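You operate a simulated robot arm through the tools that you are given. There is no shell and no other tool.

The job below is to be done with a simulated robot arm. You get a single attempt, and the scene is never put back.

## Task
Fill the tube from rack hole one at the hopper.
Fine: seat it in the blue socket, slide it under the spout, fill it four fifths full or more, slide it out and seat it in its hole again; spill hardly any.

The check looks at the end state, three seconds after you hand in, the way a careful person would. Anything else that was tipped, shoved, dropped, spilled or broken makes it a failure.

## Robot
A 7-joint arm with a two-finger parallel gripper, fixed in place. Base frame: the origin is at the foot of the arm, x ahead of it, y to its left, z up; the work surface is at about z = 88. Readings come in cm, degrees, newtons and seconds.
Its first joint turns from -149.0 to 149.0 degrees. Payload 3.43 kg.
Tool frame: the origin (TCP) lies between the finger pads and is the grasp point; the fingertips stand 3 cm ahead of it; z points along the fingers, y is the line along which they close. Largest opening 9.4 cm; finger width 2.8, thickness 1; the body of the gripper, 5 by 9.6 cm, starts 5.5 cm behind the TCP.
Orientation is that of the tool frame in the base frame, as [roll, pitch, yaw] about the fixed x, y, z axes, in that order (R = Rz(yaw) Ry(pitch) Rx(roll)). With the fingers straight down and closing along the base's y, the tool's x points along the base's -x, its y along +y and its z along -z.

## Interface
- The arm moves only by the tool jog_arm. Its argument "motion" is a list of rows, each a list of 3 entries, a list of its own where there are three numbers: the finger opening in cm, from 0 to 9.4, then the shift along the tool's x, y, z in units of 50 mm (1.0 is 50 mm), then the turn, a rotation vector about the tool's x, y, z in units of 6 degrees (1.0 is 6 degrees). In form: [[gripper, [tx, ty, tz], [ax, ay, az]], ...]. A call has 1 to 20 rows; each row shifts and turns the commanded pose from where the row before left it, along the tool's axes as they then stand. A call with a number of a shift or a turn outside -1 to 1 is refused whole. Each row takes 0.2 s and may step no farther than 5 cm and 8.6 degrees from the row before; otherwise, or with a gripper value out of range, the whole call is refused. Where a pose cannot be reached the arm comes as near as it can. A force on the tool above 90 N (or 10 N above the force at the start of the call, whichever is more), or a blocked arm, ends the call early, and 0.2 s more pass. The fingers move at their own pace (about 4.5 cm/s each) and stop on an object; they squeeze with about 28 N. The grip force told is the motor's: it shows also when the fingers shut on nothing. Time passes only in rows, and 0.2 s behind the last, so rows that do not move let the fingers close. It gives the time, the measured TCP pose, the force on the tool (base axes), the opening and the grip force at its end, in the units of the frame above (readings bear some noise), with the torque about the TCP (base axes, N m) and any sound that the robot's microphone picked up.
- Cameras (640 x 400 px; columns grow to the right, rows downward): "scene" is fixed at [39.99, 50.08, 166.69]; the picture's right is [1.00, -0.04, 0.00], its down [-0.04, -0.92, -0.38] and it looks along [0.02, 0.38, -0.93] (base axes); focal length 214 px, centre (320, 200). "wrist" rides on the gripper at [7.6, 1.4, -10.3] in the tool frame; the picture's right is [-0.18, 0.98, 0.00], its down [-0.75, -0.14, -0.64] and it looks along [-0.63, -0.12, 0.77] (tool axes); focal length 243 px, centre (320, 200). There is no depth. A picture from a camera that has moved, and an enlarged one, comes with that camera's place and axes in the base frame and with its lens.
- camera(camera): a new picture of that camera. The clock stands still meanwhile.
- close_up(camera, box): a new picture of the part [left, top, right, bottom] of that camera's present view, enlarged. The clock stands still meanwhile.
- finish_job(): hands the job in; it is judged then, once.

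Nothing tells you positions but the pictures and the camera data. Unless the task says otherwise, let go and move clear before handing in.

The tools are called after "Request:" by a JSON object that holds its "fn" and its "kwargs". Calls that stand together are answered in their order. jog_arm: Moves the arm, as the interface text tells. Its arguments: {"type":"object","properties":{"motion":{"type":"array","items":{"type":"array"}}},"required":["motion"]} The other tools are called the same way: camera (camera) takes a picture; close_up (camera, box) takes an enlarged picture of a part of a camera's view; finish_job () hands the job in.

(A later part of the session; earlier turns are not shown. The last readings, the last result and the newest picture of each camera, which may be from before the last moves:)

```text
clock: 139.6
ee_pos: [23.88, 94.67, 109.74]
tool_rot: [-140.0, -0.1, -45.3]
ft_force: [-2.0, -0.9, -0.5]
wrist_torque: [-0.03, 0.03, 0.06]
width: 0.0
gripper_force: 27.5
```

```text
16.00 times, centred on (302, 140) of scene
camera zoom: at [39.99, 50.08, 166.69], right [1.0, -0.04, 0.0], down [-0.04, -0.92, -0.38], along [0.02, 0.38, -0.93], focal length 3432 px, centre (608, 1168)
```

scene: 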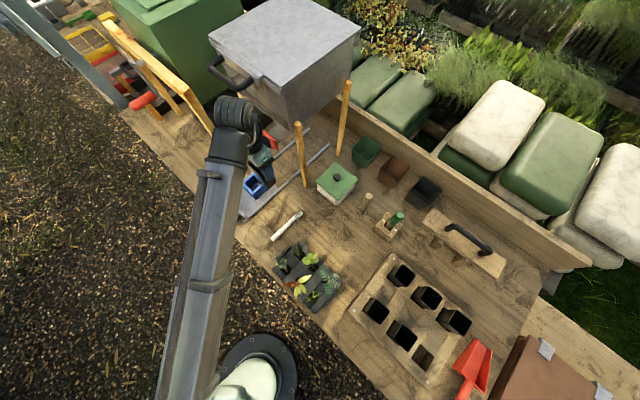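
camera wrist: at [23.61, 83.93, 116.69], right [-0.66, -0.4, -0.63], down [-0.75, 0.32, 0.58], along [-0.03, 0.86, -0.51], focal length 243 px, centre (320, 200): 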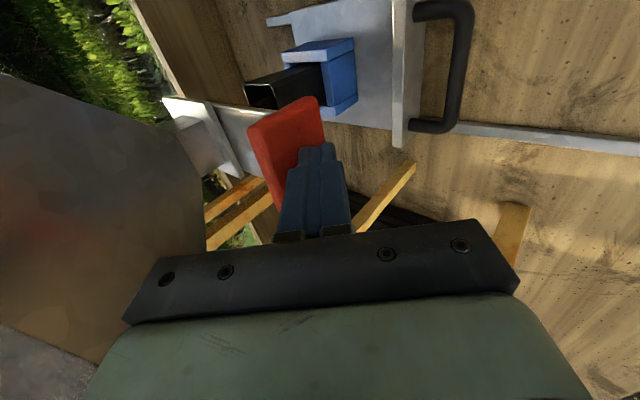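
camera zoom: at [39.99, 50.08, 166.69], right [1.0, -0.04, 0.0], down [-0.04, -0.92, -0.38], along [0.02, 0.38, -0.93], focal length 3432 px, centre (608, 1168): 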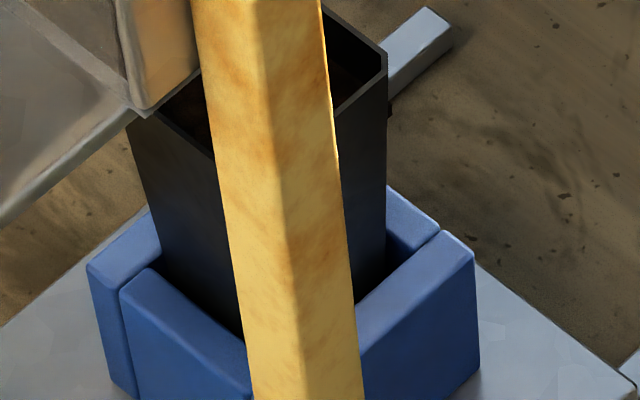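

Level ≈2.0 cm below the rim. I'll now back off the paddle (it presses back at ~2 N, suggesting a return spring) to see it close; topping up afterwards is easy if needed.

Request:
{"fn": "jog_arm", "kwargs": {"motion": [[0, [0, 0.12, -0.1], [0, 0, 0]], [0, [0, 0.09, -0.075], [0, 0, 0]]]}}

Request:
{"fn": "close_up", "kwargs": {"camera": "wrist", "box": [200, 60, 360, 180]}}

Request:
{"fn": "close_up", "kwargs": {"camera": "scene", "box": [255, 110, 320, 155]}}

```text
clock: 140.2
ee_pos: [22.91, 93.71, 109.58]
tool_rot: [-140.1, -0.1, -45.3]
ft_force: [0.2, -0.8, 0.4]
wrist_torque: [-0.02, 0.01, 0.0]
width: 0.03
gripper_force: 27.6
```

```text
3.33 times, centred on (280, 120) of wrist
camera zoom: at [22.74, 83.04, 116.63], right [-0.66, -0.4, -0.63], down [-0.75, 0.32, 0.58], along [-0.03, 0.86, -0.51], focal length 809 px, centre (453, 467)
```

zoom: 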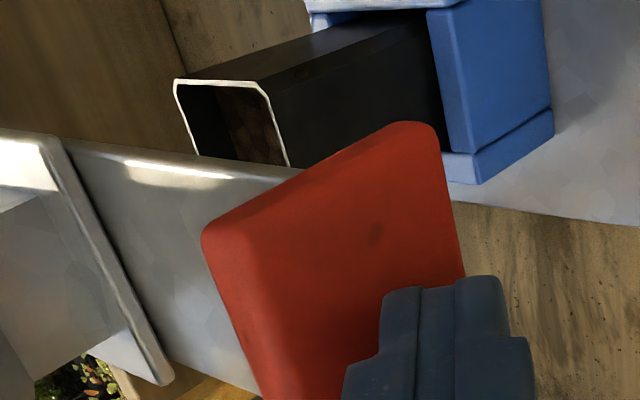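

```text
8.89 times, centred on (288, 132) of scene
camera zoom: at [39.99, 50.08, 166.69], right [1.0, -0.04, 0.0], down [-0.04, -0.92, -0.38], along [0.02, 0.38, -0.93], focal length 1906 px, centre (609, 800)
```

zoom: 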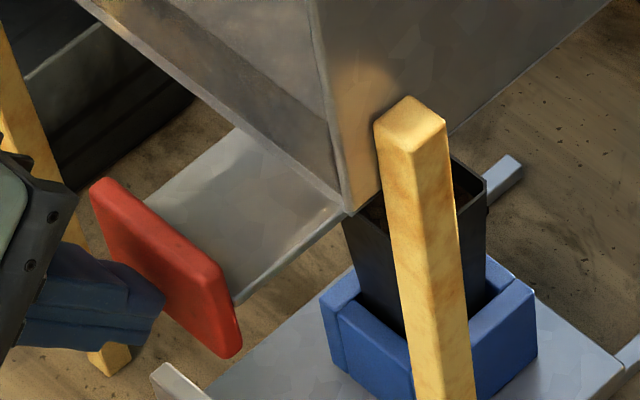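

The gate springs closed by itself and the stream has stopped. Checking the level.

Request:
{"fn": "close_up", "kwargs": {"camera": "wrist", "box": [235, 65, 320, 115]}}

Request:
{"fn": "close_up", "kwargs": {"camera": "scene", "box": [286, 127, 318, 152]}}

Request:
{"fn": "close_up", "kwargs": {"camera": "scene", "box": [260, 120, 340, 190]}}

```text
7.53 times, centred on (278, 90) of wrist
camera zoom: at [22.74, 83.04, 116.63], right [-0.66, -0.4, -0.63], down [-0.75, 0.32, 0.58], along [-0.03, 0.86, -0.51], focal length 1827 px, centre (640, 1028)
```

zoom: 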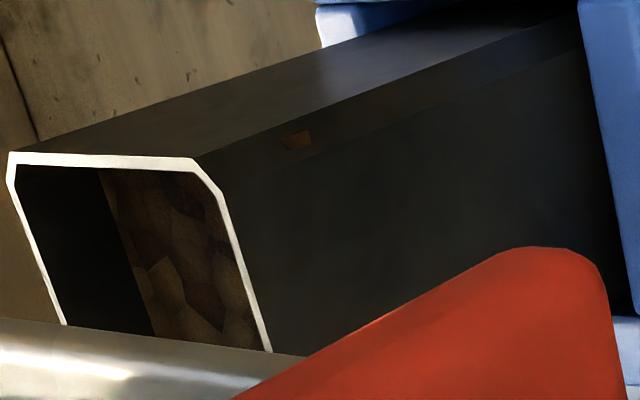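

```text
16.00 times, centred on (302, 140) of scene
camera zoom: at [39.99, 50.08, 166.69], right [1.0, -0.04, 0.0], down [-0.04, -0.92, -0.38], along [0.02, 0.38, -0.93], focal length 3432 px, centre (608, 1168)
```

zoom: 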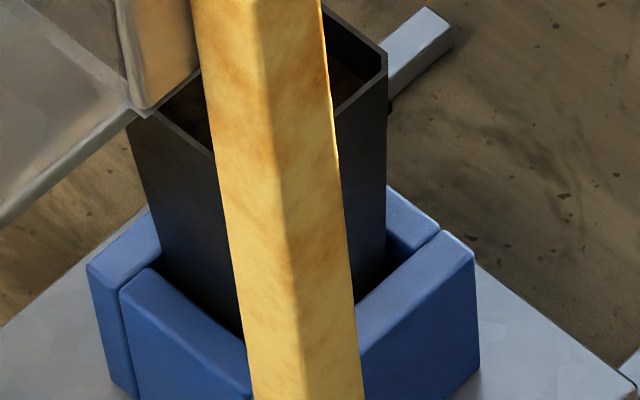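

```text
5.71 times, centred on (300, 155) of scene
camera zoom: at [39.99, 50.08, 166.69], right [1.0, -0.04, 0.0], down [-0.04, -0.92, -0.38], along [0.02, 0.38, -0.93], focal length 1226 px, centre (434, 457)
```

zoom: 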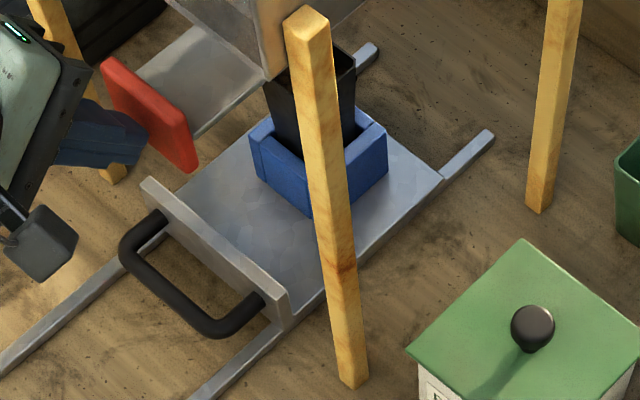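

No spill visible; level ≈1.5 cm below the rim (~82–86 % full). For margin I'll give one short top-up push (~0.4 s) and let it close again.

Request:
{"fn": "jog_arm", "kwargs": {"motion": [[0, [0, -0.12, 0.1], [0, 0, 0]], [0, [0, -0.09, 0.075], [0, 0, 0]], [0, [0, 0, 0], [0, 0, 0]], [0, [0, 0.12, -0.1], [0, 0, 0]], [0, [0, 0.12, -0.1], [0, 0, 0]]]}}

Request:
{"fn": "close_up", "kwargs": {"camera": "wrist", "box": [235, 65, 320, 115]}}

Request:
{"fn": "close_up", "kwargs": {"camera": "scene", "box": [286, 127, 318, 152]}}

```text
clock: 141.4
ee_pos: [22.65, 93.62, 109.83]
tool_rot: [-140.0, 0.0, -45.3]
ft_force: [0.2, 0.2, 0.1]
wrist_torque: [0.0, 0.0, -0.03]
width: 0.0
gripper_force: 28.0
```

```text
7.53 times, centred on (278, 90) of wrist
camera zoom: at [22.53, 82.87, 116.69], right [-0.66, -0.4, -0.63], down [-0.75, 0.32, 0.58], along [-0.03, 0.86, -0.51], focal length 1827 px, centre (640, 1028)
```

zoom: 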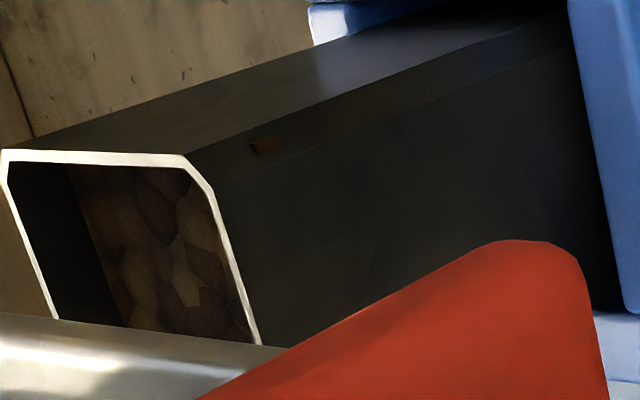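

```text
16.00 times, centred on (302, 140) of scene
camera zoom: at [39.99, 50.08, 166.69], right [1.0, -0.04, 0.0], down [-0.04, -0.92, -0.38], along [0.02, 0.38, -0.93], focal length 3432 px, centre (608, 1168)
```

zoom: 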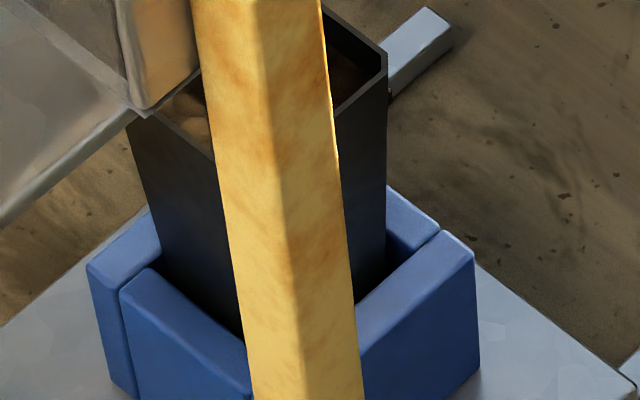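

Level now ≈1.1 cm below the rim (≈86–89 % full), no spill, gate closed. Now retreat and go back to the carriage handle to slide it out.

Request:
{"fn": "jog_arm", "kwargs": {"motion": [[0, [0, 0.3, -0.25], [0, 0, 0]], [0, [0, 0.45, -0.38], [0, 0, 0]], [2, [0, 0.45, -0.38], [0, 0, 0]], [2.6, [0, 0, 0], [-0.83, 0, 0]], [2.6, [0, 0.43, 0.267], [0, 0, 0]], [2.6, [0, 0.43, 0.267], [0, 0, 0]], [2.6, [0, 0.43, 0.267], [0, 0, 0]], [2.6, [0, 0, 0], [0, 0, 0]]]}}

Request:
{"fn": "camera", "kwargs": {"camera": "wrist"}}

Request:
{"fn": "close_up", "kwargs": {"camera": "scene", "box": [220, 100, 330, 200]}}

```text
clock: 143.2
ee_pos: [14.97, 85.76, 102.61]
tool_rot: [-145.0, 0.0, -45.3]
ft_force: [-1.4, -0.9, 0.4]
wrist_torque: [0.0, 0.02, 0.01]
width: 2.59
gripper_force: 0.1
```

```text
taken
camera wrist: at [15.26, 75.58, 110.15], right [-0.7, -0.44, -0.56], down [-0.71, 0.36, 0.61], along [-0.06, 0.83, -0.56], focal length 243 px, centre (320, 200)
```

wrist: 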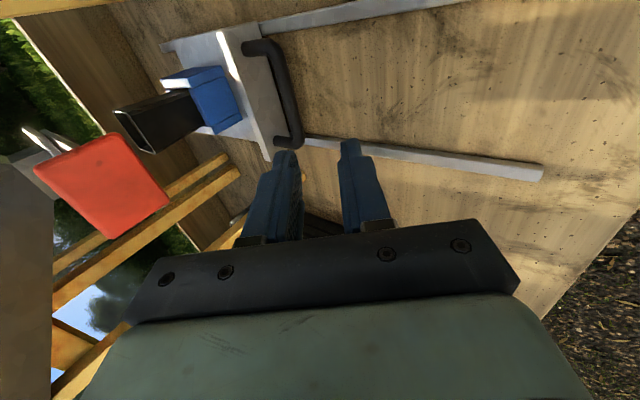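

```text
4.00 times, centred on (275, 150) of scene
camera zoom: at [39.99, 50.08, 166.69], right [1.0, -0.04, 0.0], down [-0.04, -0.92, -0.38], along [0.02, 0.38, -0.93], focal length 858 px, centre (500, 400)
```

zoom: 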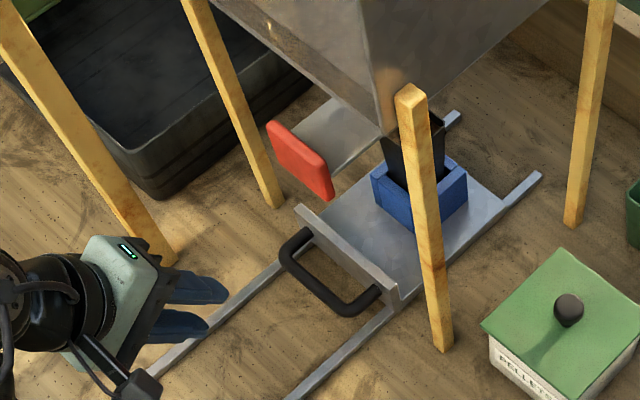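

Request:
{"fn": "jog_arm", "kwargs": {"motion": [[2.5, [0, -0.15, 0.475], [0, 0, 0]], [2.5, [0, -0.15, 0.475], [0, 0, 0]], [2.5, [0, -0.15, 0.475], [0, 0, 0]], [2.5, [0, -0.15, 0.475], [0, 0, 0]], [2.5, [0, 0, 0.25], [0, 0, 0]], [2.5, [0, 0, 0], [0, 0, 0]], [2.5, [0, 0, 0], [0, 0, 0]]]}}

Request:
{"fn": "close_up", "kwargs": {"camera": "wrist", "box": [270, 90, 370, 190]}}

Request:
{"fn": "close_up", "kwargs": {"camera": "scene", "box": [220, 130, 300, 190]}}

```text
clock: 144.8
ee_pos: [21.28, 92.03, 95.58]
tool_rot: [-145.0, 0.0, -45.2]
ft_force: [0.0, 0.0, -0.4]
wrist_torque: [-0.01, -0.01, 0.0]
width: 2.49
gripper_force: 0.1
```

```text
4.00 times, centred on (320, 140) of wrist
camera zoom: at [21.58, 81.71, 103.11], right [-0.7, -0.44, -0.56], down [-0.71, 0.36, 0.61], along [-0.06, 0.83, -0.56], focal length 970 px, centre (320, 440)
```

zoom: 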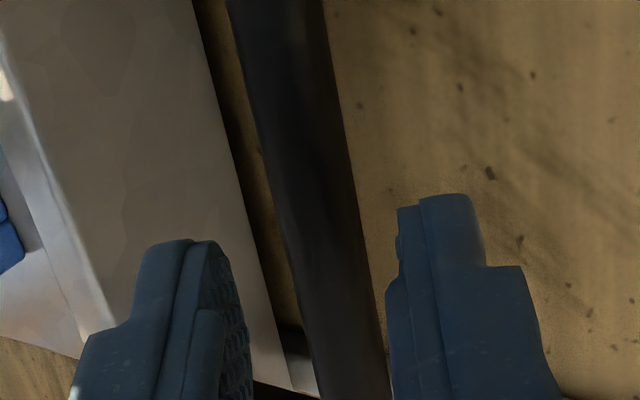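

```text
6.67 times, centred on (260, 160) of scene
camera zoom: at [39.99, 50.08, 166.69], right [1.0, -0.04, 0.0], down [-0.04, -0.92, -0.38], along [0.02, 0.38, -0.93], focal length 1430 px, centre (720, 467)
```

zoom: 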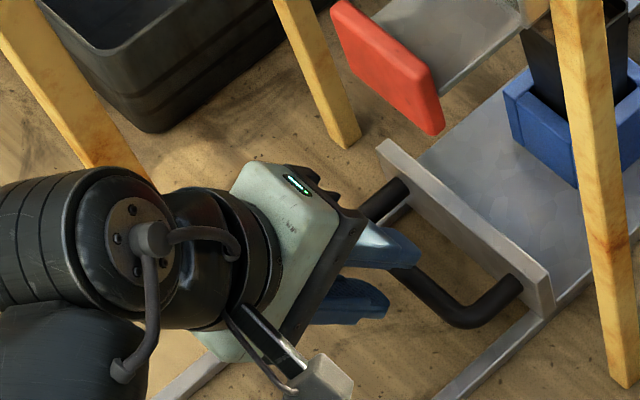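

Bar is centred between the fingers. Advancing and gripping.

Request:
{"fn": "jog_arm", "kwargs": {"motion": [[2.5, [0, 0, 0.25], [0, 0, 0]], [2.5, [0, 0, 0.25], [0, 0, 0]], [2.5, [0, 0, 0.15], [0, 0, 0]], [2.5, [0, 0, 0], [0, 0, 0]], [1.2, [0, 0, 0], [0, 0, 0]], [0.4, [0, 0, 0], [0, 0, 0]], [0.2, [0, 0, 0], [0, 0, 0]], [0.2, [0, 0, 0], [0, 0, 0]]]}}

Request:
{"fn": "close_up", "kwargs": {"camera": "wrist", "box": [260, 90, 380, 200]}}

```text
clock: 146.6
ee_pos: [22.57, 93.26, 92.97]
tool_rot: [-144.9, 0.0, -45.2]
ft_force: [1.6, 2.8, 8.3]
wrist_torque: [-0.45, -0.66, 1.13]
width: 1.35
gripper_force: 44.4
```

```text
3.64 times, centred on (320, 145) of wrist
camera zoom: at [22.81, 82.94, 100.57], right [-0.7, -0.44, -0.56], down [-0.71, 0.36, 0.61], along [-0.06, 0.83, -0.56], focal length 882 px, centre (320, 400)
```

zoom: 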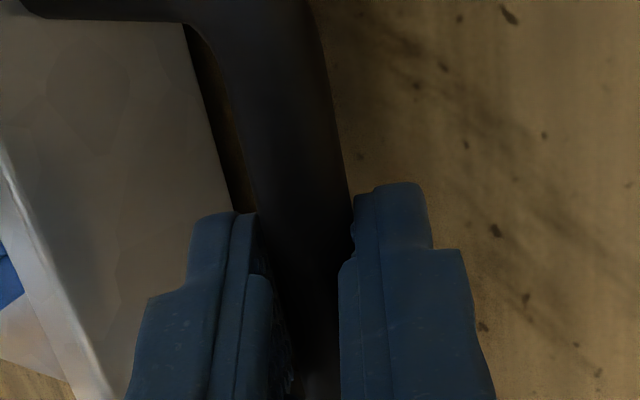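

Request:
{"fn": "jog_arm", "kwargs": {"motion": [[0.2, [0, 0.049, -0.0344], [0, 0, 0]], [0.2, [0, 0.082, -0.0574], [0, 0, 0]], [0.2, [0, 0.131, -0.0918], [0, 0, 0]], [0.2, [0, 0.1638, -0.1148], [0, 0, 0]], [0.2, [0, 0.1638, -0.1148], [0, 0, 0]], [0.2, [0, 0.1638, -0.1148], [0, 0, 0]], [0.2, [0, 0.1638, -0.1148], [0, 0, 0]], [0.2, [0, 0.1638, -0.1148], [0, 0, 0]], [0.2, [0, 0.1638, -0.1148], [0, 0, 0]], [0.2, [0, 0.1638, -0.1148], [0, 0, 0]], [0.2, [0, 0.1638, -0.1148], [0, 0, 0]], [0.2, [0, 0.131, -0.0918], [0, 0, 0]], [0.2, [0, 0.082, -0.0574], [0, 0, 0]], [0.2, [0, 0.049, -0.0344], [0, 0, 0]]]}}

Request:
{"fn": "close_up", "kwargs": {"camera": "scene", "box": [210, 110, 320, 210]}}

```text
clock: 149.6
ee_pos: [14.68, 85.25, 92.93]
tool_rot: [-144.8, 0.0, -45.4]
ft_force: [6.9, -6.1, 29.6]
wrist_torque: [-0.17, -0.55, 1.17]
width: 1.38
gripper_force: 44.7
```

```text
4.00 times, centred on (265, 160) of scene
camera zoom: at [39.99, 50.08, 166.69], right [1.0, -0.04, 0.0], down [-0.04, -0.92, -0.38], along [0.02, 0.38, -0.93], focal length 858 px, centre (540, 360)
```

zoom: 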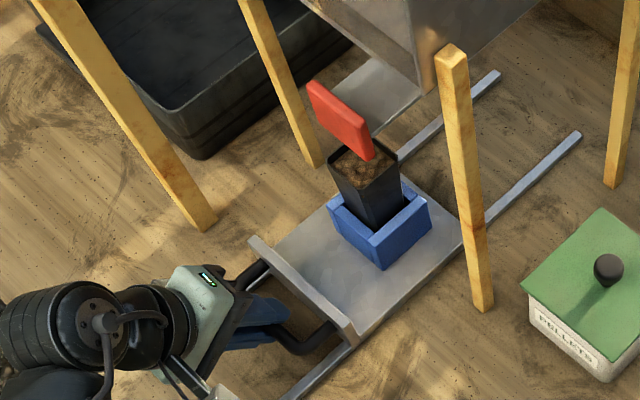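

The tube comes out filled nicely. Continuing, with a small z correction.

Request:
{"fn": "jog_arm", "kwargs": {"motion": [[0.2, [0.01, -0.0115, -0.0164], [0, 0, 0]], [0.2, [0, 0.049, -0.0344], [0, 0, 0]], [0.2, [0, 0.082, -0.0574], [0, 0, 0]], [0.2, [0, 0.131, -0.0918], [0, 0, 0]], [0.2, [0, 0.1638, -0.1148], [0, 0, 0]], [0.2, [0, 0.1638, -0.1148], [0, 0, 0]], [0.2, [0, 0.1638, -0.1148], [0, 0, 0]], [0.2, [0, 0.1638, -0.1148], [0, 0, 0]], [0.2, [0, 0.1638, -0.1148], [0, 0, 0]], [0.2, [0, 0.1638, -0.1148], [0, 0, 0]], [0.2, [0, 0.1638, -0.1148], [0, 0, 0]], [0.2, [0, 0.1638, -0.1148], [0, 0, 0]], [0.2, [0, 0.131, -0.0918], [0, 0, 0]], [0.2, [0, 0.082, -0.0574], [0, 0, 0]], [0.2, [0, 0.049, -0.0344], [0, 0, 0]]]}}

Request:
{"fn": "close_up", "kwargs": {"camera": "scene", "box": [200, 140, 300, 225]}}

```text
clock: 152.8
ee_pos: [6.69, 77.45, 93.03]
tool_rot: [-145.0, -0.1, -45.4]
ft_force: [20.9, -19.6, 0.6]
wrist_torque: [-0.76, -0.89, 0.76]
width: 1.36
gripper_force: 44.8
```

```text
4.71 times, centred on (250, 182) of scene
camera zoom: at [39.99, 50.08, 166.69], right [1.0, -0.04, 0.0], down [-0.04, -0.92, -0.38], along [0.02, 0.38, -0.93], focal length 1009 px, centre (649, 282)
```

zoom: 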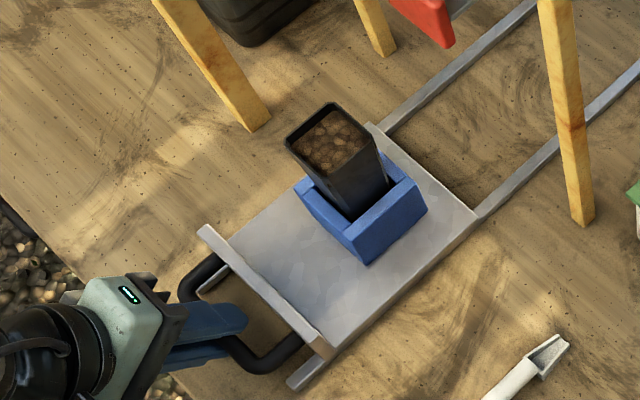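

Request:
{"fn": "jog_arm", "kwargs": {"motion": [[0.2, [0.04, 0, 0], [0, 0, 0]], [0.2, [0, 0.049, -0.0344], [0, 0, 0]], [0.2, [0, 0.082, -0.0574], [0, 0, 0]], [0.2, [0, 0.082, -0.0574], [0, 0, 0]], [0.2, [0, 0.06, -0.042], [0, 0, 0]], [0.2, [0, 0, 0], [0, 0, 0]]]}}

Request:
{"fn": "close_up", "kwargs": {"camera": "scene", "box": [205, 145, 295, 225]}}

```text
clock: 154.2
ee_pos: [5.51, 76.33, 93.15]
tool_rot: [-145.1, 0.1, -45.2]
ft_force: [3.6, -2.5, -6.1]
wrist_torque: [-0.83, -0.82, 0.74]
width: 1.36
gripper_force: 44.8
```

```text
5.00 times, centred on (250, 185) of scene
camera zoom: at [39.99, 50.08, 166.69], right [1.0, -0.04, 0.0], down [-0.04, -0.92, -0.38], along [0.02, 0.38, -0.93], focal length 1072 px, centre (670, 275)
```

zoom: 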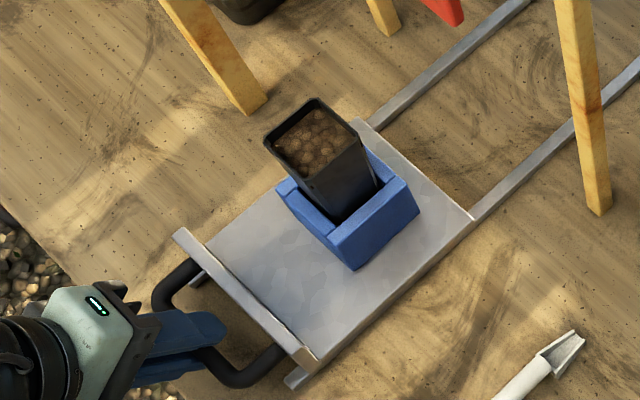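

Request:
{"fn": "jog_arm", "kwargs": {"motion": [[0.2, [0, 0.041, -0.0287], [0, 0, 0]], [0.2, [0, 0, 0], [0, 0, 0]]]}}

Request:
{"fn": "close_up", "kwargs": {"camera": "scene", "box": [235, 150, 275, 190]}}

Request:
{"fn": "close_up", "kwargs": {"camera": "scene", "box": [225, 100, 325, 180]}}

```text
clock: 154.8
ee_pos: [5.5, 76.11, 93.0]
tool_rot: [-145.0, 0.1, -45.2]
ft_force: [-4.9, 5.4, -0.6]
wrist_torque: [-0.65, -0.72, 0.87]
width: 1.37
gripper_force: 45.2
```

```text
10.00 times, centred on (255, 170) of scene
camera zoom: at [39.99, 50.08, 166.69], right [1.0, -0.04, 0.0], down [-0.04, -0.92, -0.38], along [0.02, 0.38, -0.93], focal length 2145 px, centre (970, 500)
```

zoom: 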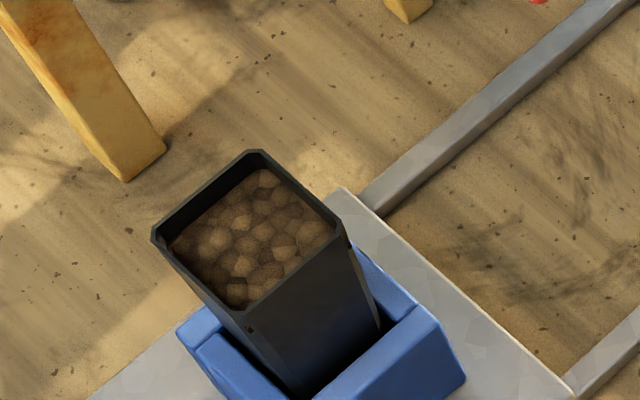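

```text
5.00 times, centred on (275, 140) of scene
camera zoom: at [39.99, 50.08, 166.69], right [1.0, -0.04, 0.0], down [-0.04, -0.92, -0.38], along [0.02, 0.38, -0.93], focal length 1072 px, centre (545, 500)
```

zoom: 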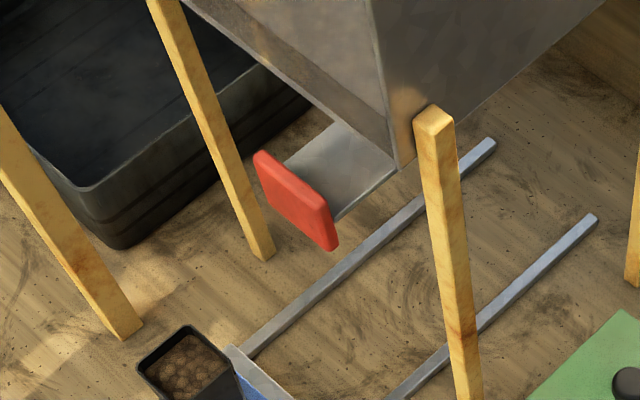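

The tube is well filled (soil ≈1 cm below rim), nothing spilled under the spout, gate closed. Now I release the handle, rise, and level the tool for the tube pickup.

Request:
{"fn": "jog_arm", "kwargs": {"motion": [[1.8, [0, 0, 0], [0, 0, 0]], [2.6, [0, 0, 0], [0, 0, 0]], [2.6, [0, 0, 0], [0, 0, 0]], [2.6, [0, 0, -0.2], [0, 0, 0]], [2.6, [0, 0, -0.3], [0, 0, 0]], [2.6, [0, 0, -0.4], [0, 0, 0]], [4, [0, -0.486, -0.344], [0, 0, 0]], [6, [0, -0.486, -0.344], [0, 0, 0]], [8, [0, -0.486, -0.344], [0, 0, 0]], [8, [0, -0.486, -0.344], [0, 0, 0]], [8, [0, -0.4, -0.3], [0, 0, 0]], [8, [0, 0, 0], [-0.972, 0, 0]], [8, [0, 0, 0], [-0.972, 0, 0]], [8, [0, 0, 0], [-0.972, 0, 0]], [8, [0, 0, 0], [-0.972, 0, 0]], [8, [0, 0, 0], [-0.972, 0, 0]], [8, [0, 0, 0], [-0.972, 0, 0]], [8, [0, 0, 0], [0, 0, 0]]]}}

Request:
{"fn": "close_up", "kwargs": {"camera": "scene", "box": [190, 120, 310, 230]}}

```text
clock: 158.6
ee_pos: [6.98, 77.59, 110.19]
tool_rot: [179.9, 0.0, -45.4]
ft_force: [0.2, 0.3, -0.2]
wrist_torque: [0.0, -0.01, 0.03]
width: 8.04
gripper_force: 0.1
```

```text
3.64 times, centred on (250, 175) of scene
camera zoom: at [39.99, 50.08, 166.69], right [1.0, -0.04, 0.0], down [-0.04, -0.92, -0.38], along [0.02, 0.38, -0.93], focal length 780 px, centre (574, 291)
```

zoom: 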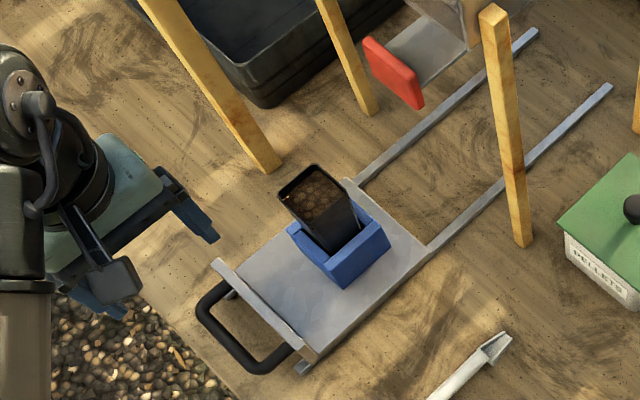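

Request:
{"fn": "jog_arm", "kwargs": {"motion": [[8, [0, 0, 0], [0, 0, 0.996]], [8, [0, 0, 0], [0, 0, 0.996]], [8, [0, 0, 0], [0, 0, 0.996]], [8, [0, 0, 0], [0, 0, 0.996]], [8, [0, 0, 0], [0, 0, 0.996]], [8, [0, 0, 0], [0, 0, 0.996]], [8, [0, 0, 0], [0, 0, 0.996]], [8, [0, 0, 0], [0, 0, 0.996]], [8, [0, 0, 0], [0, 0, 0.996]], [8, [0, 0, 0], [0, 0, 0.996]], [8, [0, 0, 0], [0, 0, 0.996]], [8, [0, 0, 0], [0, 0, 0.996]], [8, [0, 0, 0], [0, 0, 0.996]], [8, [0, 0, 0], [0, 0, 0.996]], [8, [0, 0, 0], [0, 0, 0.98]], [8, [0, 0, 0], [0, 0, 0]]]}}

Request:
{"fn": "camera", "kwargs": {"camera": "wrist"}}

```text
clock: 162.0
ee_pos: [6.93, 77.79, 110.19]
tool_rot: [179.9, 0.0, -134.9]
ft_force: [1.5, -0.1, 0.5]
wrist_torque: [-0.01, 0.0, 0.02]
width: 8.04
gripper_force: 0.1
```

```text
taken
camera wrist: at [0.44, 73.4, 120.43], right [-0.57, 0.82, 0.0], down [0.63, 0.43, 0.64], along [0.53, 0.36, -0.77], focal length 243 px, centre (320, 200)
```

wrist: 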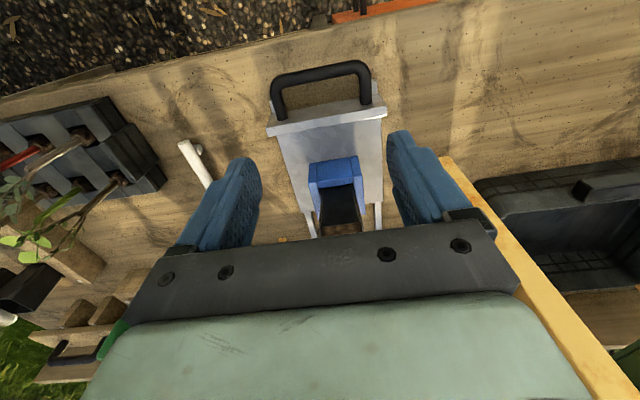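

Request:
{"fn": "jog_arm", "kwargs": {"motion": [[8, [-0.3, 0.01, 0], [0, 0, 0]], [8, [-0.6, 0, 0], [0, 0, 0]], [8, [-0.7, 0, 0], [0, 0, 0]], [8, [-0.6, 0, 0], [0, 0, 0]], [8, [-0.4, 0, 0], [0, 0, 0]], [8, [-0.11, 0, 0], [0, 0, 0]], [8, [0, 0, 0], [0, 0, 0]], [8, [0, 0, 0], [0, 0, 0]]]}}

Request:
{"fn": "close_up", "kwargs": {"camera": "wrist", "box": [240, 60, 400, 180]}}

Request:
{"fn": "close_up", "kwargs": {"camera": "scene", "box": [220, 130, 300, 200]}}

```text
clock: 163.8
ee_pos: [16.39, 87.14, 110.13]
tool_rot: [180.0, -0.1, -134.9]
ft_force: [0.3, -0.3, 0.1]
wrist_torque: [0.02, 0.02, 0.0]
width: 7.99
gripper_force: 0.1
```

```text
3.33 times, centred on (320, 120) of wrist
camera zoom: at [9.96, 82.91, 120.37], right [-0.57, 0.82, 0.0], down [0.63, 0.43, 0.64], along [0.53, 0.36, -0.77], focal length 809 px, centre (320, 467)
```

zoom: 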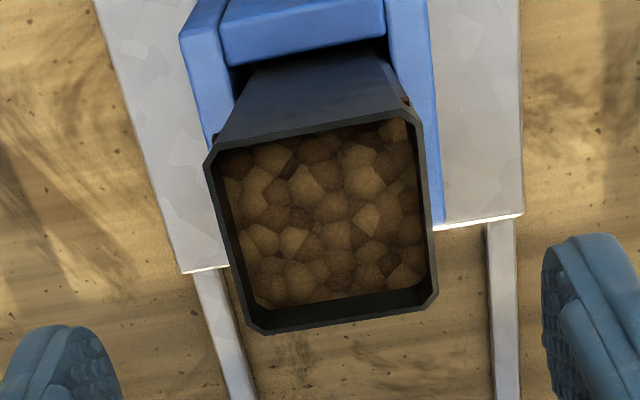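

```text
5.71 times, centred on (260, 165) of scene
camera zoom: at [39.99, 50.08, 166.69], right [1.0, -0.04, 0.0], down [-0.04, -0.92, -0.38], along [0.02, 0.38, -0.93], focal length 1226 px, centre (663, 400)
```

zoom: 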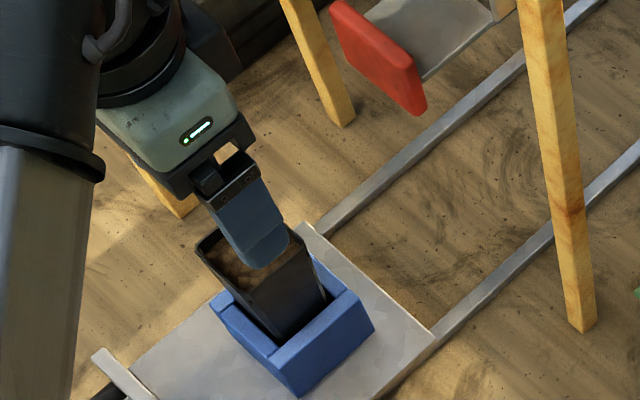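

Soil surface is even. Aligning to the same grip as before (tiny shift) and lowering around the tube.

Request:
{"fn": "jog_arm", "kwargs": {"motion": [[8, [-0.06, 0.03, 0.2], [0, 0, 0]], [8, [0, 0, 0.4], [0, 0, 0]], [8, [0, 0, 0.5], [0, 0, 0]], [8, [0, 0, 0.5], [0, 0, 0]], [8, [0, 0, 0.3], [0, 0, 0]], [8, [0, 0, 0.18], [0, 0, 0]], [8, [0, 0, 0], [0, 0, 0]]]}}

Request:
{"fn": "close_up", "kwargs": {"camera": "wrist", "box": [230, 85, 410, 235]}}

Request:
{"fn": "close_up", "kwargs": {"camera": "scene", "box": [235, 150, 285, 195]}}

```text
clock: 165.4
ee_pos: [16.69, 87.56, 99.74]
tool_rot: [-180.0, 0.0, -134.8]
ft_force: [0.6, 0.8, 0.8]
wrist_torque: [0.02, 0.01, 0.04]
width: 7.98
gripper_force: 0.0
```

```text
2.67 times, centred on (320, 160) of wrist
camera zoom: at [10.21, 83.27, 109.93], right [-0.57, 0.82, 0.0], down [0.63, 0.43, 0.64], along [0.53, 0.36, -0.77], focal length 647 px, centre (320, 307)
```

zoom: 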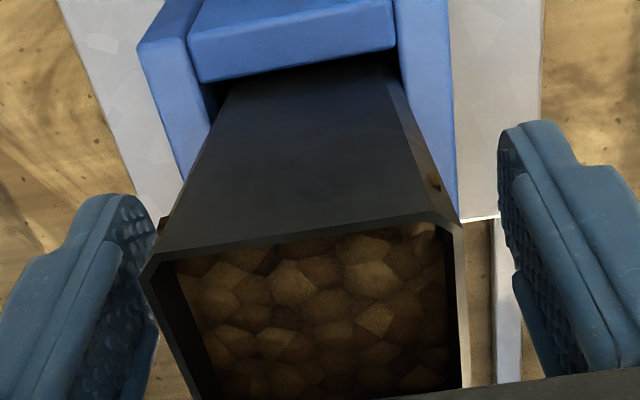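

```text
8.89 times, centred on (260, 172) of scene
camera zoom: at [39.99, 50.08, 166.69], right [1.0, -0.04, 0.0], down [-0.04, -0.92, -0.38], along [0.02, 0.38, -0.93], focal length 1906 px, centre (853, 444)
```

zoom: 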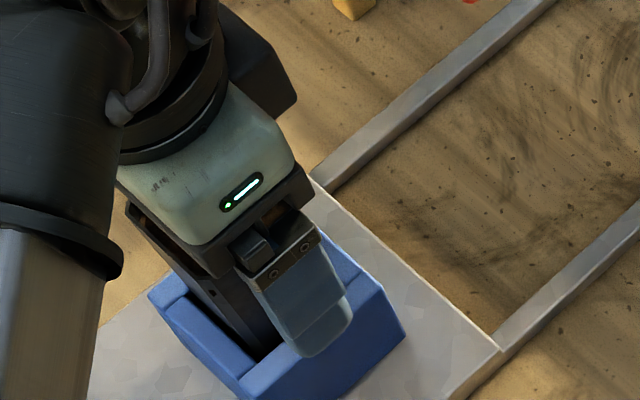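

Matches the release view. Closing the grip.

Request:
{"fn": "jog_arm", "kwargs": {"motion": [[6.0, [0, 0, 0], [0, 0, 0]], [5.0, [0, 0, 0], [0, 0, 0]], [4.0, [0, 0, 0], [0, 0, 0]], [4.0, [0, 0, 0], [0, 0, 0]], [4.0, [0, 0, 0], [0, 0, 0]]]}}

Request:
{"fn": "jog_arm", "kwargs": {"motion": [[4.0, [0, 0, -0.05], [0, 0, 0]], [4.0, [0, 0, -0.1], [0, 0, 0]], [4.0, [0, 0, -0.15], [0, 0, 0]], [4.0, [0, 0, -0.2], [0, 0, 0]], [4.0, [0, 0, 0], [0, 0, 0]]]}}

Request:
{"fn": "close_up", "kwargs": {"camera": "wrist", "box": [230, 85, 410, 235]}}

Request:
{"fn": "close_up", "kwargs": {"camera": "scene", "box": [220, 140, 290, 200]}}

```text
clock: 166.6
ee_pos: [16.72, 87.62, 99.77]
tool_rot: [-179.9, 0.0, -134.9]
ft_force: [-0.5, -0.5, -0.3]
wrist_torque: [0.01, -0.01, -0.01]
width: 5.36
gripper_force: 27.9
```

```text
clock: 167.8
ee_pos: [16.48, 87.62, 102.23]
tool_rot: [-180.0, 0.0, -134.9]
ft_force: [0.0, -0.3, -1.2]
wrist_torque: [-0.01, 0.0, 0.02]
width: 5.38
gripper_force: 28.7
```

```text
2.67 times, centred on (320, 160) of wrist
camera zoom: at [10.08, 83.34, 112.57], right [-0.57, 0.82, 0.0], down [0.63, 0.43, 0.64], along [0.53, 0.36, -0.77], focal length 647 px, centre (320, 307)
```

zoom: 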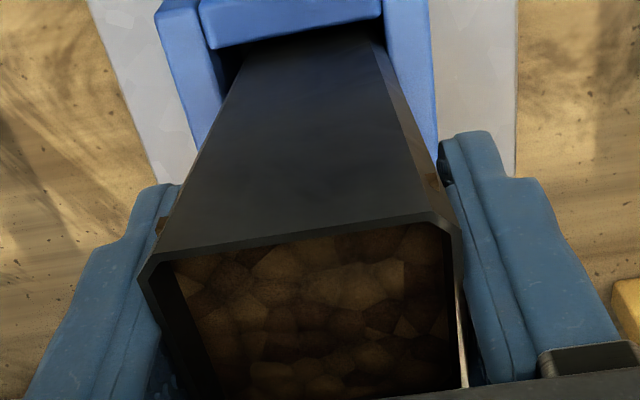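

```text
6.67 times, centred on (255, 170) of scene
camera zoom: at [39.99, 50.08, 166.69], right [1.0, -0.04, 0.0], down [-0.04, -0.92, -0.38], along [0.02, 0.38, -0.93], focal length 1430 px, centre (753, 400)
```

zoom: 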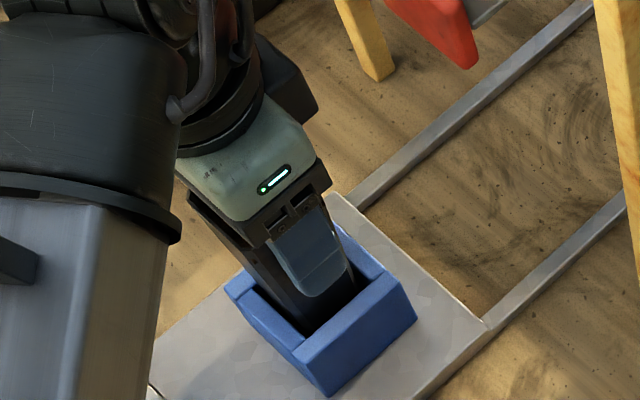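

Tube lifts securely. Raising fully.

Request:
{"fn": "jog_arm", "kwargs": {"motion": [[4.0, [0, 0, -0.2], [0, 0, 0]], [4.0, [0, 0, -0.3], [0, 0, 0]], [4.0, [0, 0, -0.3], [0, 0, 0]], [4.0, [0, 0, -0.35], [0, 0, 0]], [4.0, [0, 0, -0.35], [0, 0, 0]], [4.0, [0, 0, -0.3], [0, 0, 0]], [4.0, [0, 0, -0.2], [0, 0, 0]], [4.0, [0, 0, -0.1], [0, 0, 0]], [4.0, [0, 0, 0], [0, 0, 0]]]}}

Request:
{"fn": "camera", "kwargs": {"camera": "wrist"}}

Request:
{"fn": "close_up", "kwargs": {"camera": "scene", "box": [210, 120, 300, 200]}}

```text
clock: 169.8
ee_pos: [16.56, 87.46, 112.8]
tool_rot: [179.9, 0.0, -134.9]
ft_force: [0.4, -0.9, 0.1]
wrist_torque: [0.01, -0.03, 0.01]
width: 5.39
gripper_force: 27.8
```

```text
taken
camera wrist: at [10.12, 83.19, 123.03], right [-0.57, 0.82, 0.0], down [0.63, 0.43, 0.64], along [0.53, 0.36, -0.77], focal length 243 px, centre (320, 200)
```

wrist: 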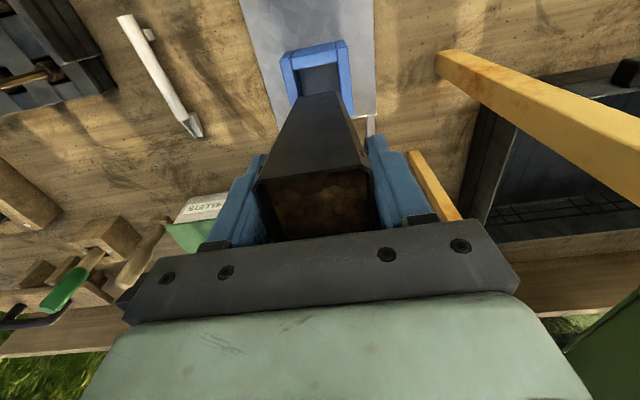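

```text
5.00 times, centred on (255, 160) of scene
camera zoom: at [39.99, 50.08, 166.69], right [1.0, -0.04, 0.0], down [-0.04, -0.92, -0.38], along [0.02, 0.38, -0.93], focal length 1072 px, centre (645, 400)
```

zoom: 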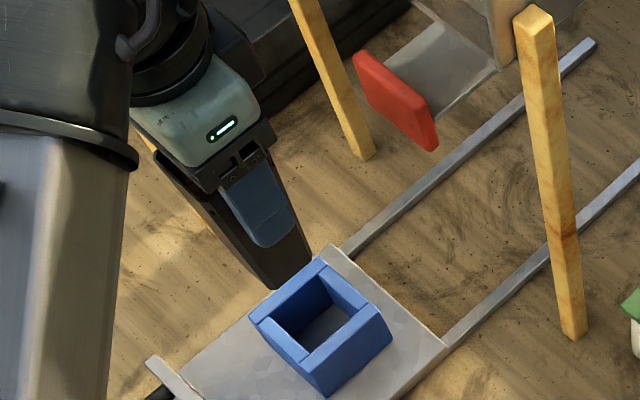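

Carrying the filled tube smoothly back along the bench toward the rack.

Request:
{"fn": "jog_arm", "kwargs": {"motion": [[4.0, [-0.15, -0.15, 0], [0, 0, 0]], [4.0, [-0.25, -0.35, 0], [0, 0, 0]], [4.0, [-0.2, -0.55, 0], [0, 0, 0]], [4.0, [0, -0.7, 0], [0, 0, 0]], [4.0, [0, -0.75, 0], [0, 0, 0]], [4.0, [0, -0.75, 0], [0, 0, 0]], [4.0, [0, -0.75, 0], [0, 0, 0]], [4.0, [0, -0.75, 0], [0, 0, 0]], [4.0, [0, -0.75, 0], [0, 0, 0]], [4.0, [0, -0.75, 0], [0, 0, 0]], [4.0, [0, -0.75, 0], [0, 0, 0]], [4.0, [0, -0.75, 0], [0, 0, 0]], [4.0, [0, -0.75, 0], [0, 0, 0]], [4.0, [0, -0.75, 0], [0, 0, 0]], [4.0, [0, -0.75, 0], [0, 0, 0]], [4.0, [0, -0.75, 0], [0, 0, 0]], [4.0, [0, -0.75, 0], [0, 0, 0]], [4.0, [0, -0.75, 0], [0, 0, 0]], [4.0, [0, -0.5, 0], [0, 0, 0]], [4.0, [0, -0.25, 0], [0, 0, 0]]]}}

Request:
{"fn": "camera", "kwargs": {"camera": "wrist"}}

Request:
{"fn": "camera", "kwargs": {"camera": "scene"}}

```text
clock: 174.0
ee_pos: [65.04, 43.87, 112.77]
tool_rot: [180.0, 0.1, -134.8]
ft_force: [0.6, 1.0, -3.1]
wrist_torque: [-0.14, -0.09, -0.07]
width: 5.42
gripper_force: 27.5
```

```text
taken
camera wrist: at [58.5, 39.55, 123.1], right [-0.57, 0.82, 0.0], down [0.63, 0.43, 0.64], along [0.53, 0.36, -0.77], focal length 243 px, centre (320, 200)
```

wrist: 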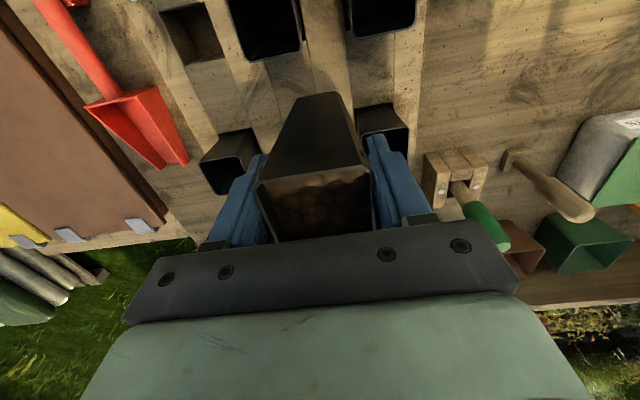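

```text
taken
```

scene: 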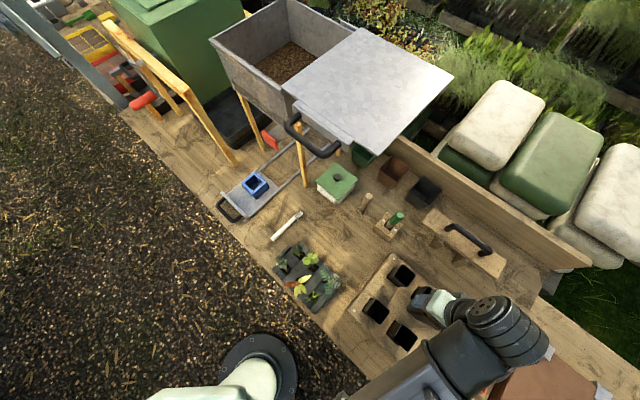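

Something is wrong: the hopper's lid has been dragged open to the right during that travel (the arm must have caught its handle). I'm pausing to inspect before anything else.

Request:
{"fn": "close_up", "kwargs": {"camera": "scene", "box": [190, 0, 470, 190]}}

Request:
{"fn": "close_up", "kwargs": {"camera": "scene", "box": [270, 60, 400, 170]}}

Request:
{"fn": "close_up", "kwargs": {"camera": "scene", "box": [330, 230, 510, 380]}}

```text
2.11 times, centred on (330, 95) of scene
camera zoom: at [39.99, 50.08, 166.69], right [1.0, -0.04, 0.0], down [-0.04, -0.92, -0.38], along [0.02, 0.38, -0.93], focal length 452 px, centre (299, 421)
```

zoom: 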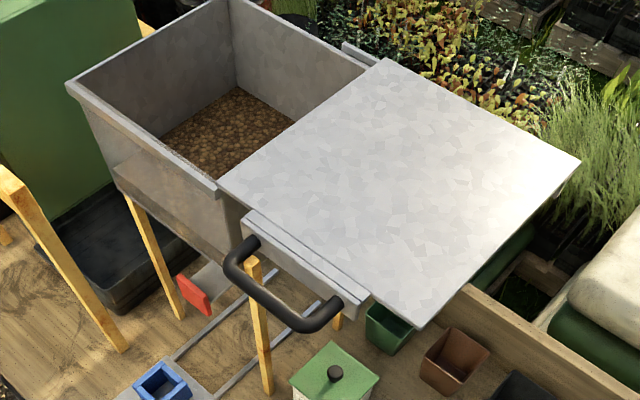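

```text
3.64 times, centred on (335, 115) of scene
camera zoom: at [39.99, 50.08, 166.69], right [1.0, -0.04, 0.0], down [-0.04, -0.92, -0.38], along [0.02, 0.38, -0.93], focal length 780 px, centre (266, 509)
```

zoom: 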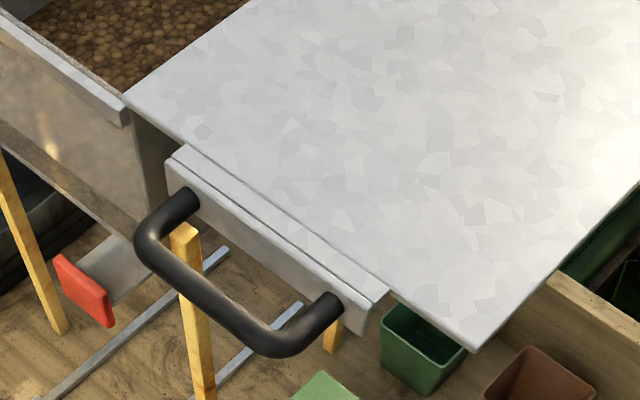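

```text
2.67 times, centred on (420, 305) of scene
camera zoom: at [39.99, 50.08, 166.69], right [1.0, -0.04, 0.0], down [-0.04, -0.92, -0.38], along [0.02, 0.38, -0.93], focal length 572 px, centre (53, -80)
```

zoom: 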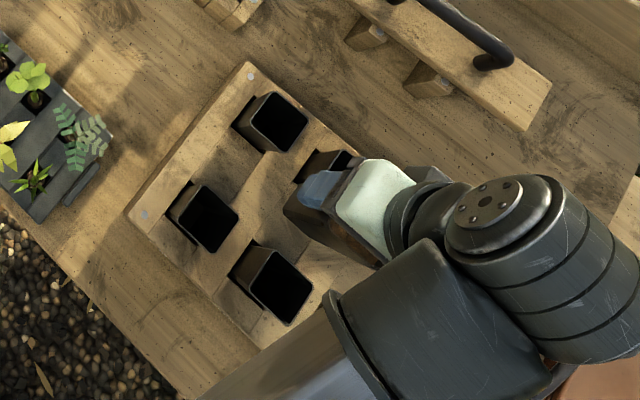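

The lid is a sliding lid that is still on its guides; I can slide it back afterwards. First I'll seat the tube: moving over hole one.

Request:
{"fn": "jog_arm", "kwargs": {"motion": [[4.0, [0, -0.3, 0], [0, 0, 0]], [4.0, [0, -0.6, 0], [0, 0, 0]], [4.0, [0, -0.7, 0], [0, 0, 0]], [4.0, [0, -0.5, 0], [0, 0, 0]], [4.0, [0, -0.29, 0], [0, 0, 0]], [4.0, [0.3, 0, 0], [0, 0, 0]], [4.0, [0.5, 0, 0], [0, 0, 0]], [4.0, [0.4, 0, 0], [0, 0, 0]], [4.0, [0.22, 0, 0], [0, 0, 0]], [4.0, [0, 0, 0], [0, 0, 0]], [4.0, [0, 0, 0], [0, 0, 0]]]}}

Request:
{"fn": "camera", "kwargs": {"camera": "wrist"}}

Request:
{"fn": "close_up", "kwargs": {"camera": "wrist", "box": [240, 20, 400, 140]}}

Request:
{"fn": "close_up", "kwargs": {"camera": "scene", "box": [350, 250, 510, 400]}}

```text
clock: 175.8
ee_pos: [69.22, 31.27, 112.78]
tool_rot: [-179.9, 0.9, -135.3]
ft_force: [11.1, 5.7, -21.6]
wrist_torque: [0.06, -0.11, -0.02]
width: 5.38
gripper_force: 28.0
stopped in row 9: the force on the tool passed its limit at 100 N (the readings are from after the stop); the commanded pose is now the measured one
```

```text
taken
camera wrist: at [62.49, 26.93, 122.92], right [-0.56, 0.83, 0.0], down [0.63, 0.42, 0.65], along [0.54, 0.37, -0.76], focal length 243 px, centre (320, 200)
```

wrist: 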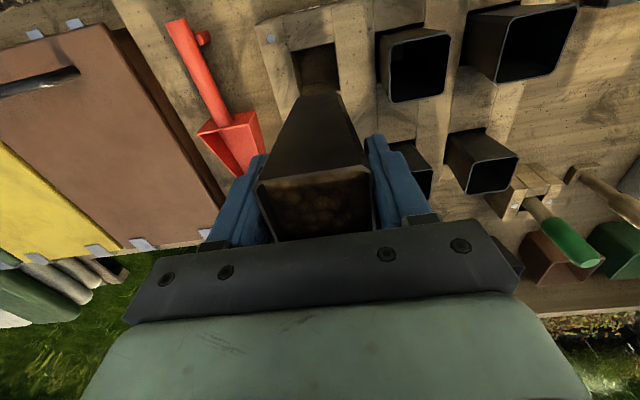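

```text
3.33 times, centred on (320, 80) of wrist
camera zoom: at [62.49, 26.93, 122.92], right [-0.56, 0.83, 0.0], down [0.63, 0.42, 0.65], along [0.54, 0.37, -0.76], focal length 809 px, centre (320, 600)
```

zoom: 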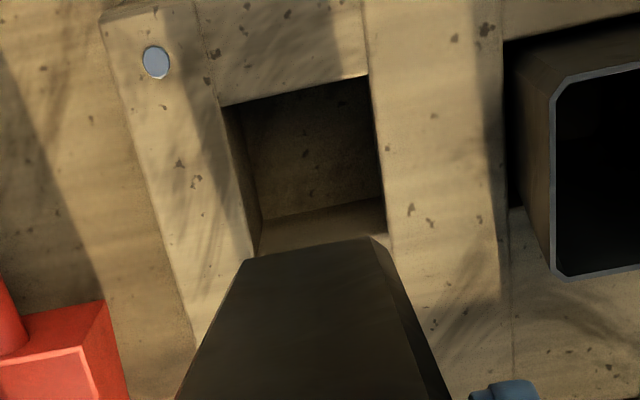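

```text
2.67 times, centred on (430, 325) of scene
camera zoom: at [39.99, 50.08, 166.69], right [1.0, -0.04, 0.0], down [-0.04, -0.92, -0.38], along [0.02, 0.38, -0.93], focal length 572 px, centre (27, -133)
```

zoom: 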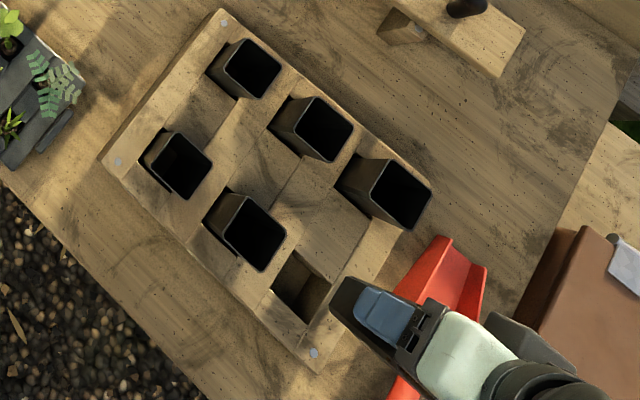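

That was the arm touching its own gripper again at this height/radius (no object involved). Easing down and outward a little.

Request:
{"fn": "jog_arm", "kwargs": {"motion": [[4.0, [-0.06, 0, 0.1], [0, 0, 0]], [4.0, [-0.06, 0, 0.15], [0, 0, 0]], [4.0, [0, 0, 0.1], [0, 0, 0]], [4.0, [0, 0, 0], [0, 0, 0]]]}}

Request:
{"fn": "camera", "kwargs": {"camera": "wrist"}}

Request:
{"fn": "close_up", "kwargs": {"camera": "wrist", "box": [240, 20, 400, 140]}}

Request:
{"fn": "camera", "kwargs": {"camera": "scene"}}

```text
clock: 176.8
ee_pos: [69.46, 31.57, 111.16]
tool_rot: [-180.0, 0.7, -135.2]
ft_force: [0.0, -0.1, -1.0]
wrist_torque: [0.0, 0.01, 0.01]
width: 5.39
gripper_force: 27.9
```

```text
taken
camera wrist: at [62.79, 27.3, 121.27], right [-0.56, 0.83, 0.0], down [0.63, 0.42, 0.65], along [0.54, 0.37, -0.76], focal length 243 px, centre (320, 200)
```

wrist: 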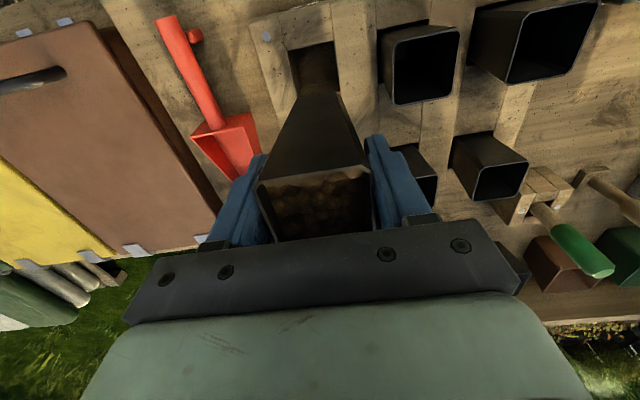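

```text
3.33 times, centred on (320, 80) of wrist
camera zoom: at [62.79, 27.3, 121.27], right [-0.56, 0.83, 0.0], down [0.63, 0.42, 0.65], along [0.54, 0.37, -0.76], focal length 809 px, centre (320, 600)
```

zoom: 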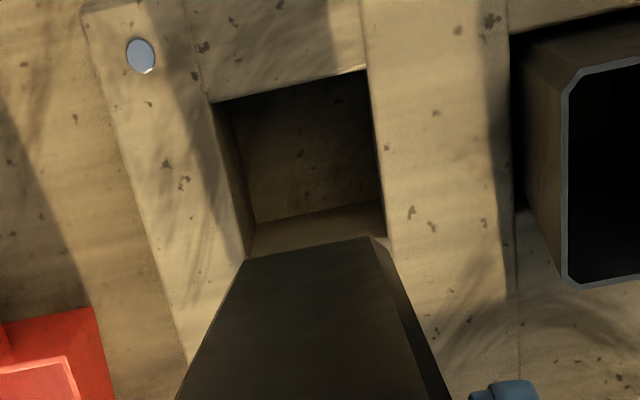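

```text
taken
```

scene: 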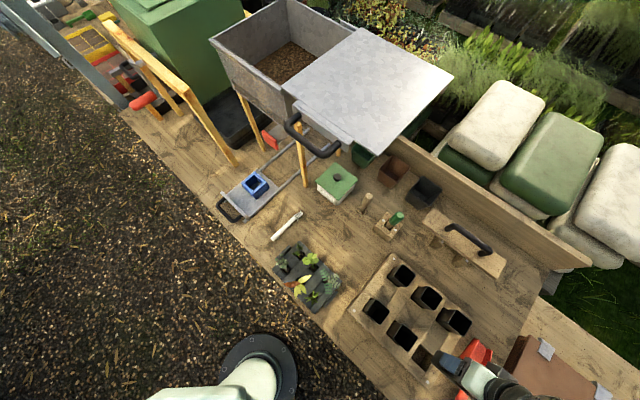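

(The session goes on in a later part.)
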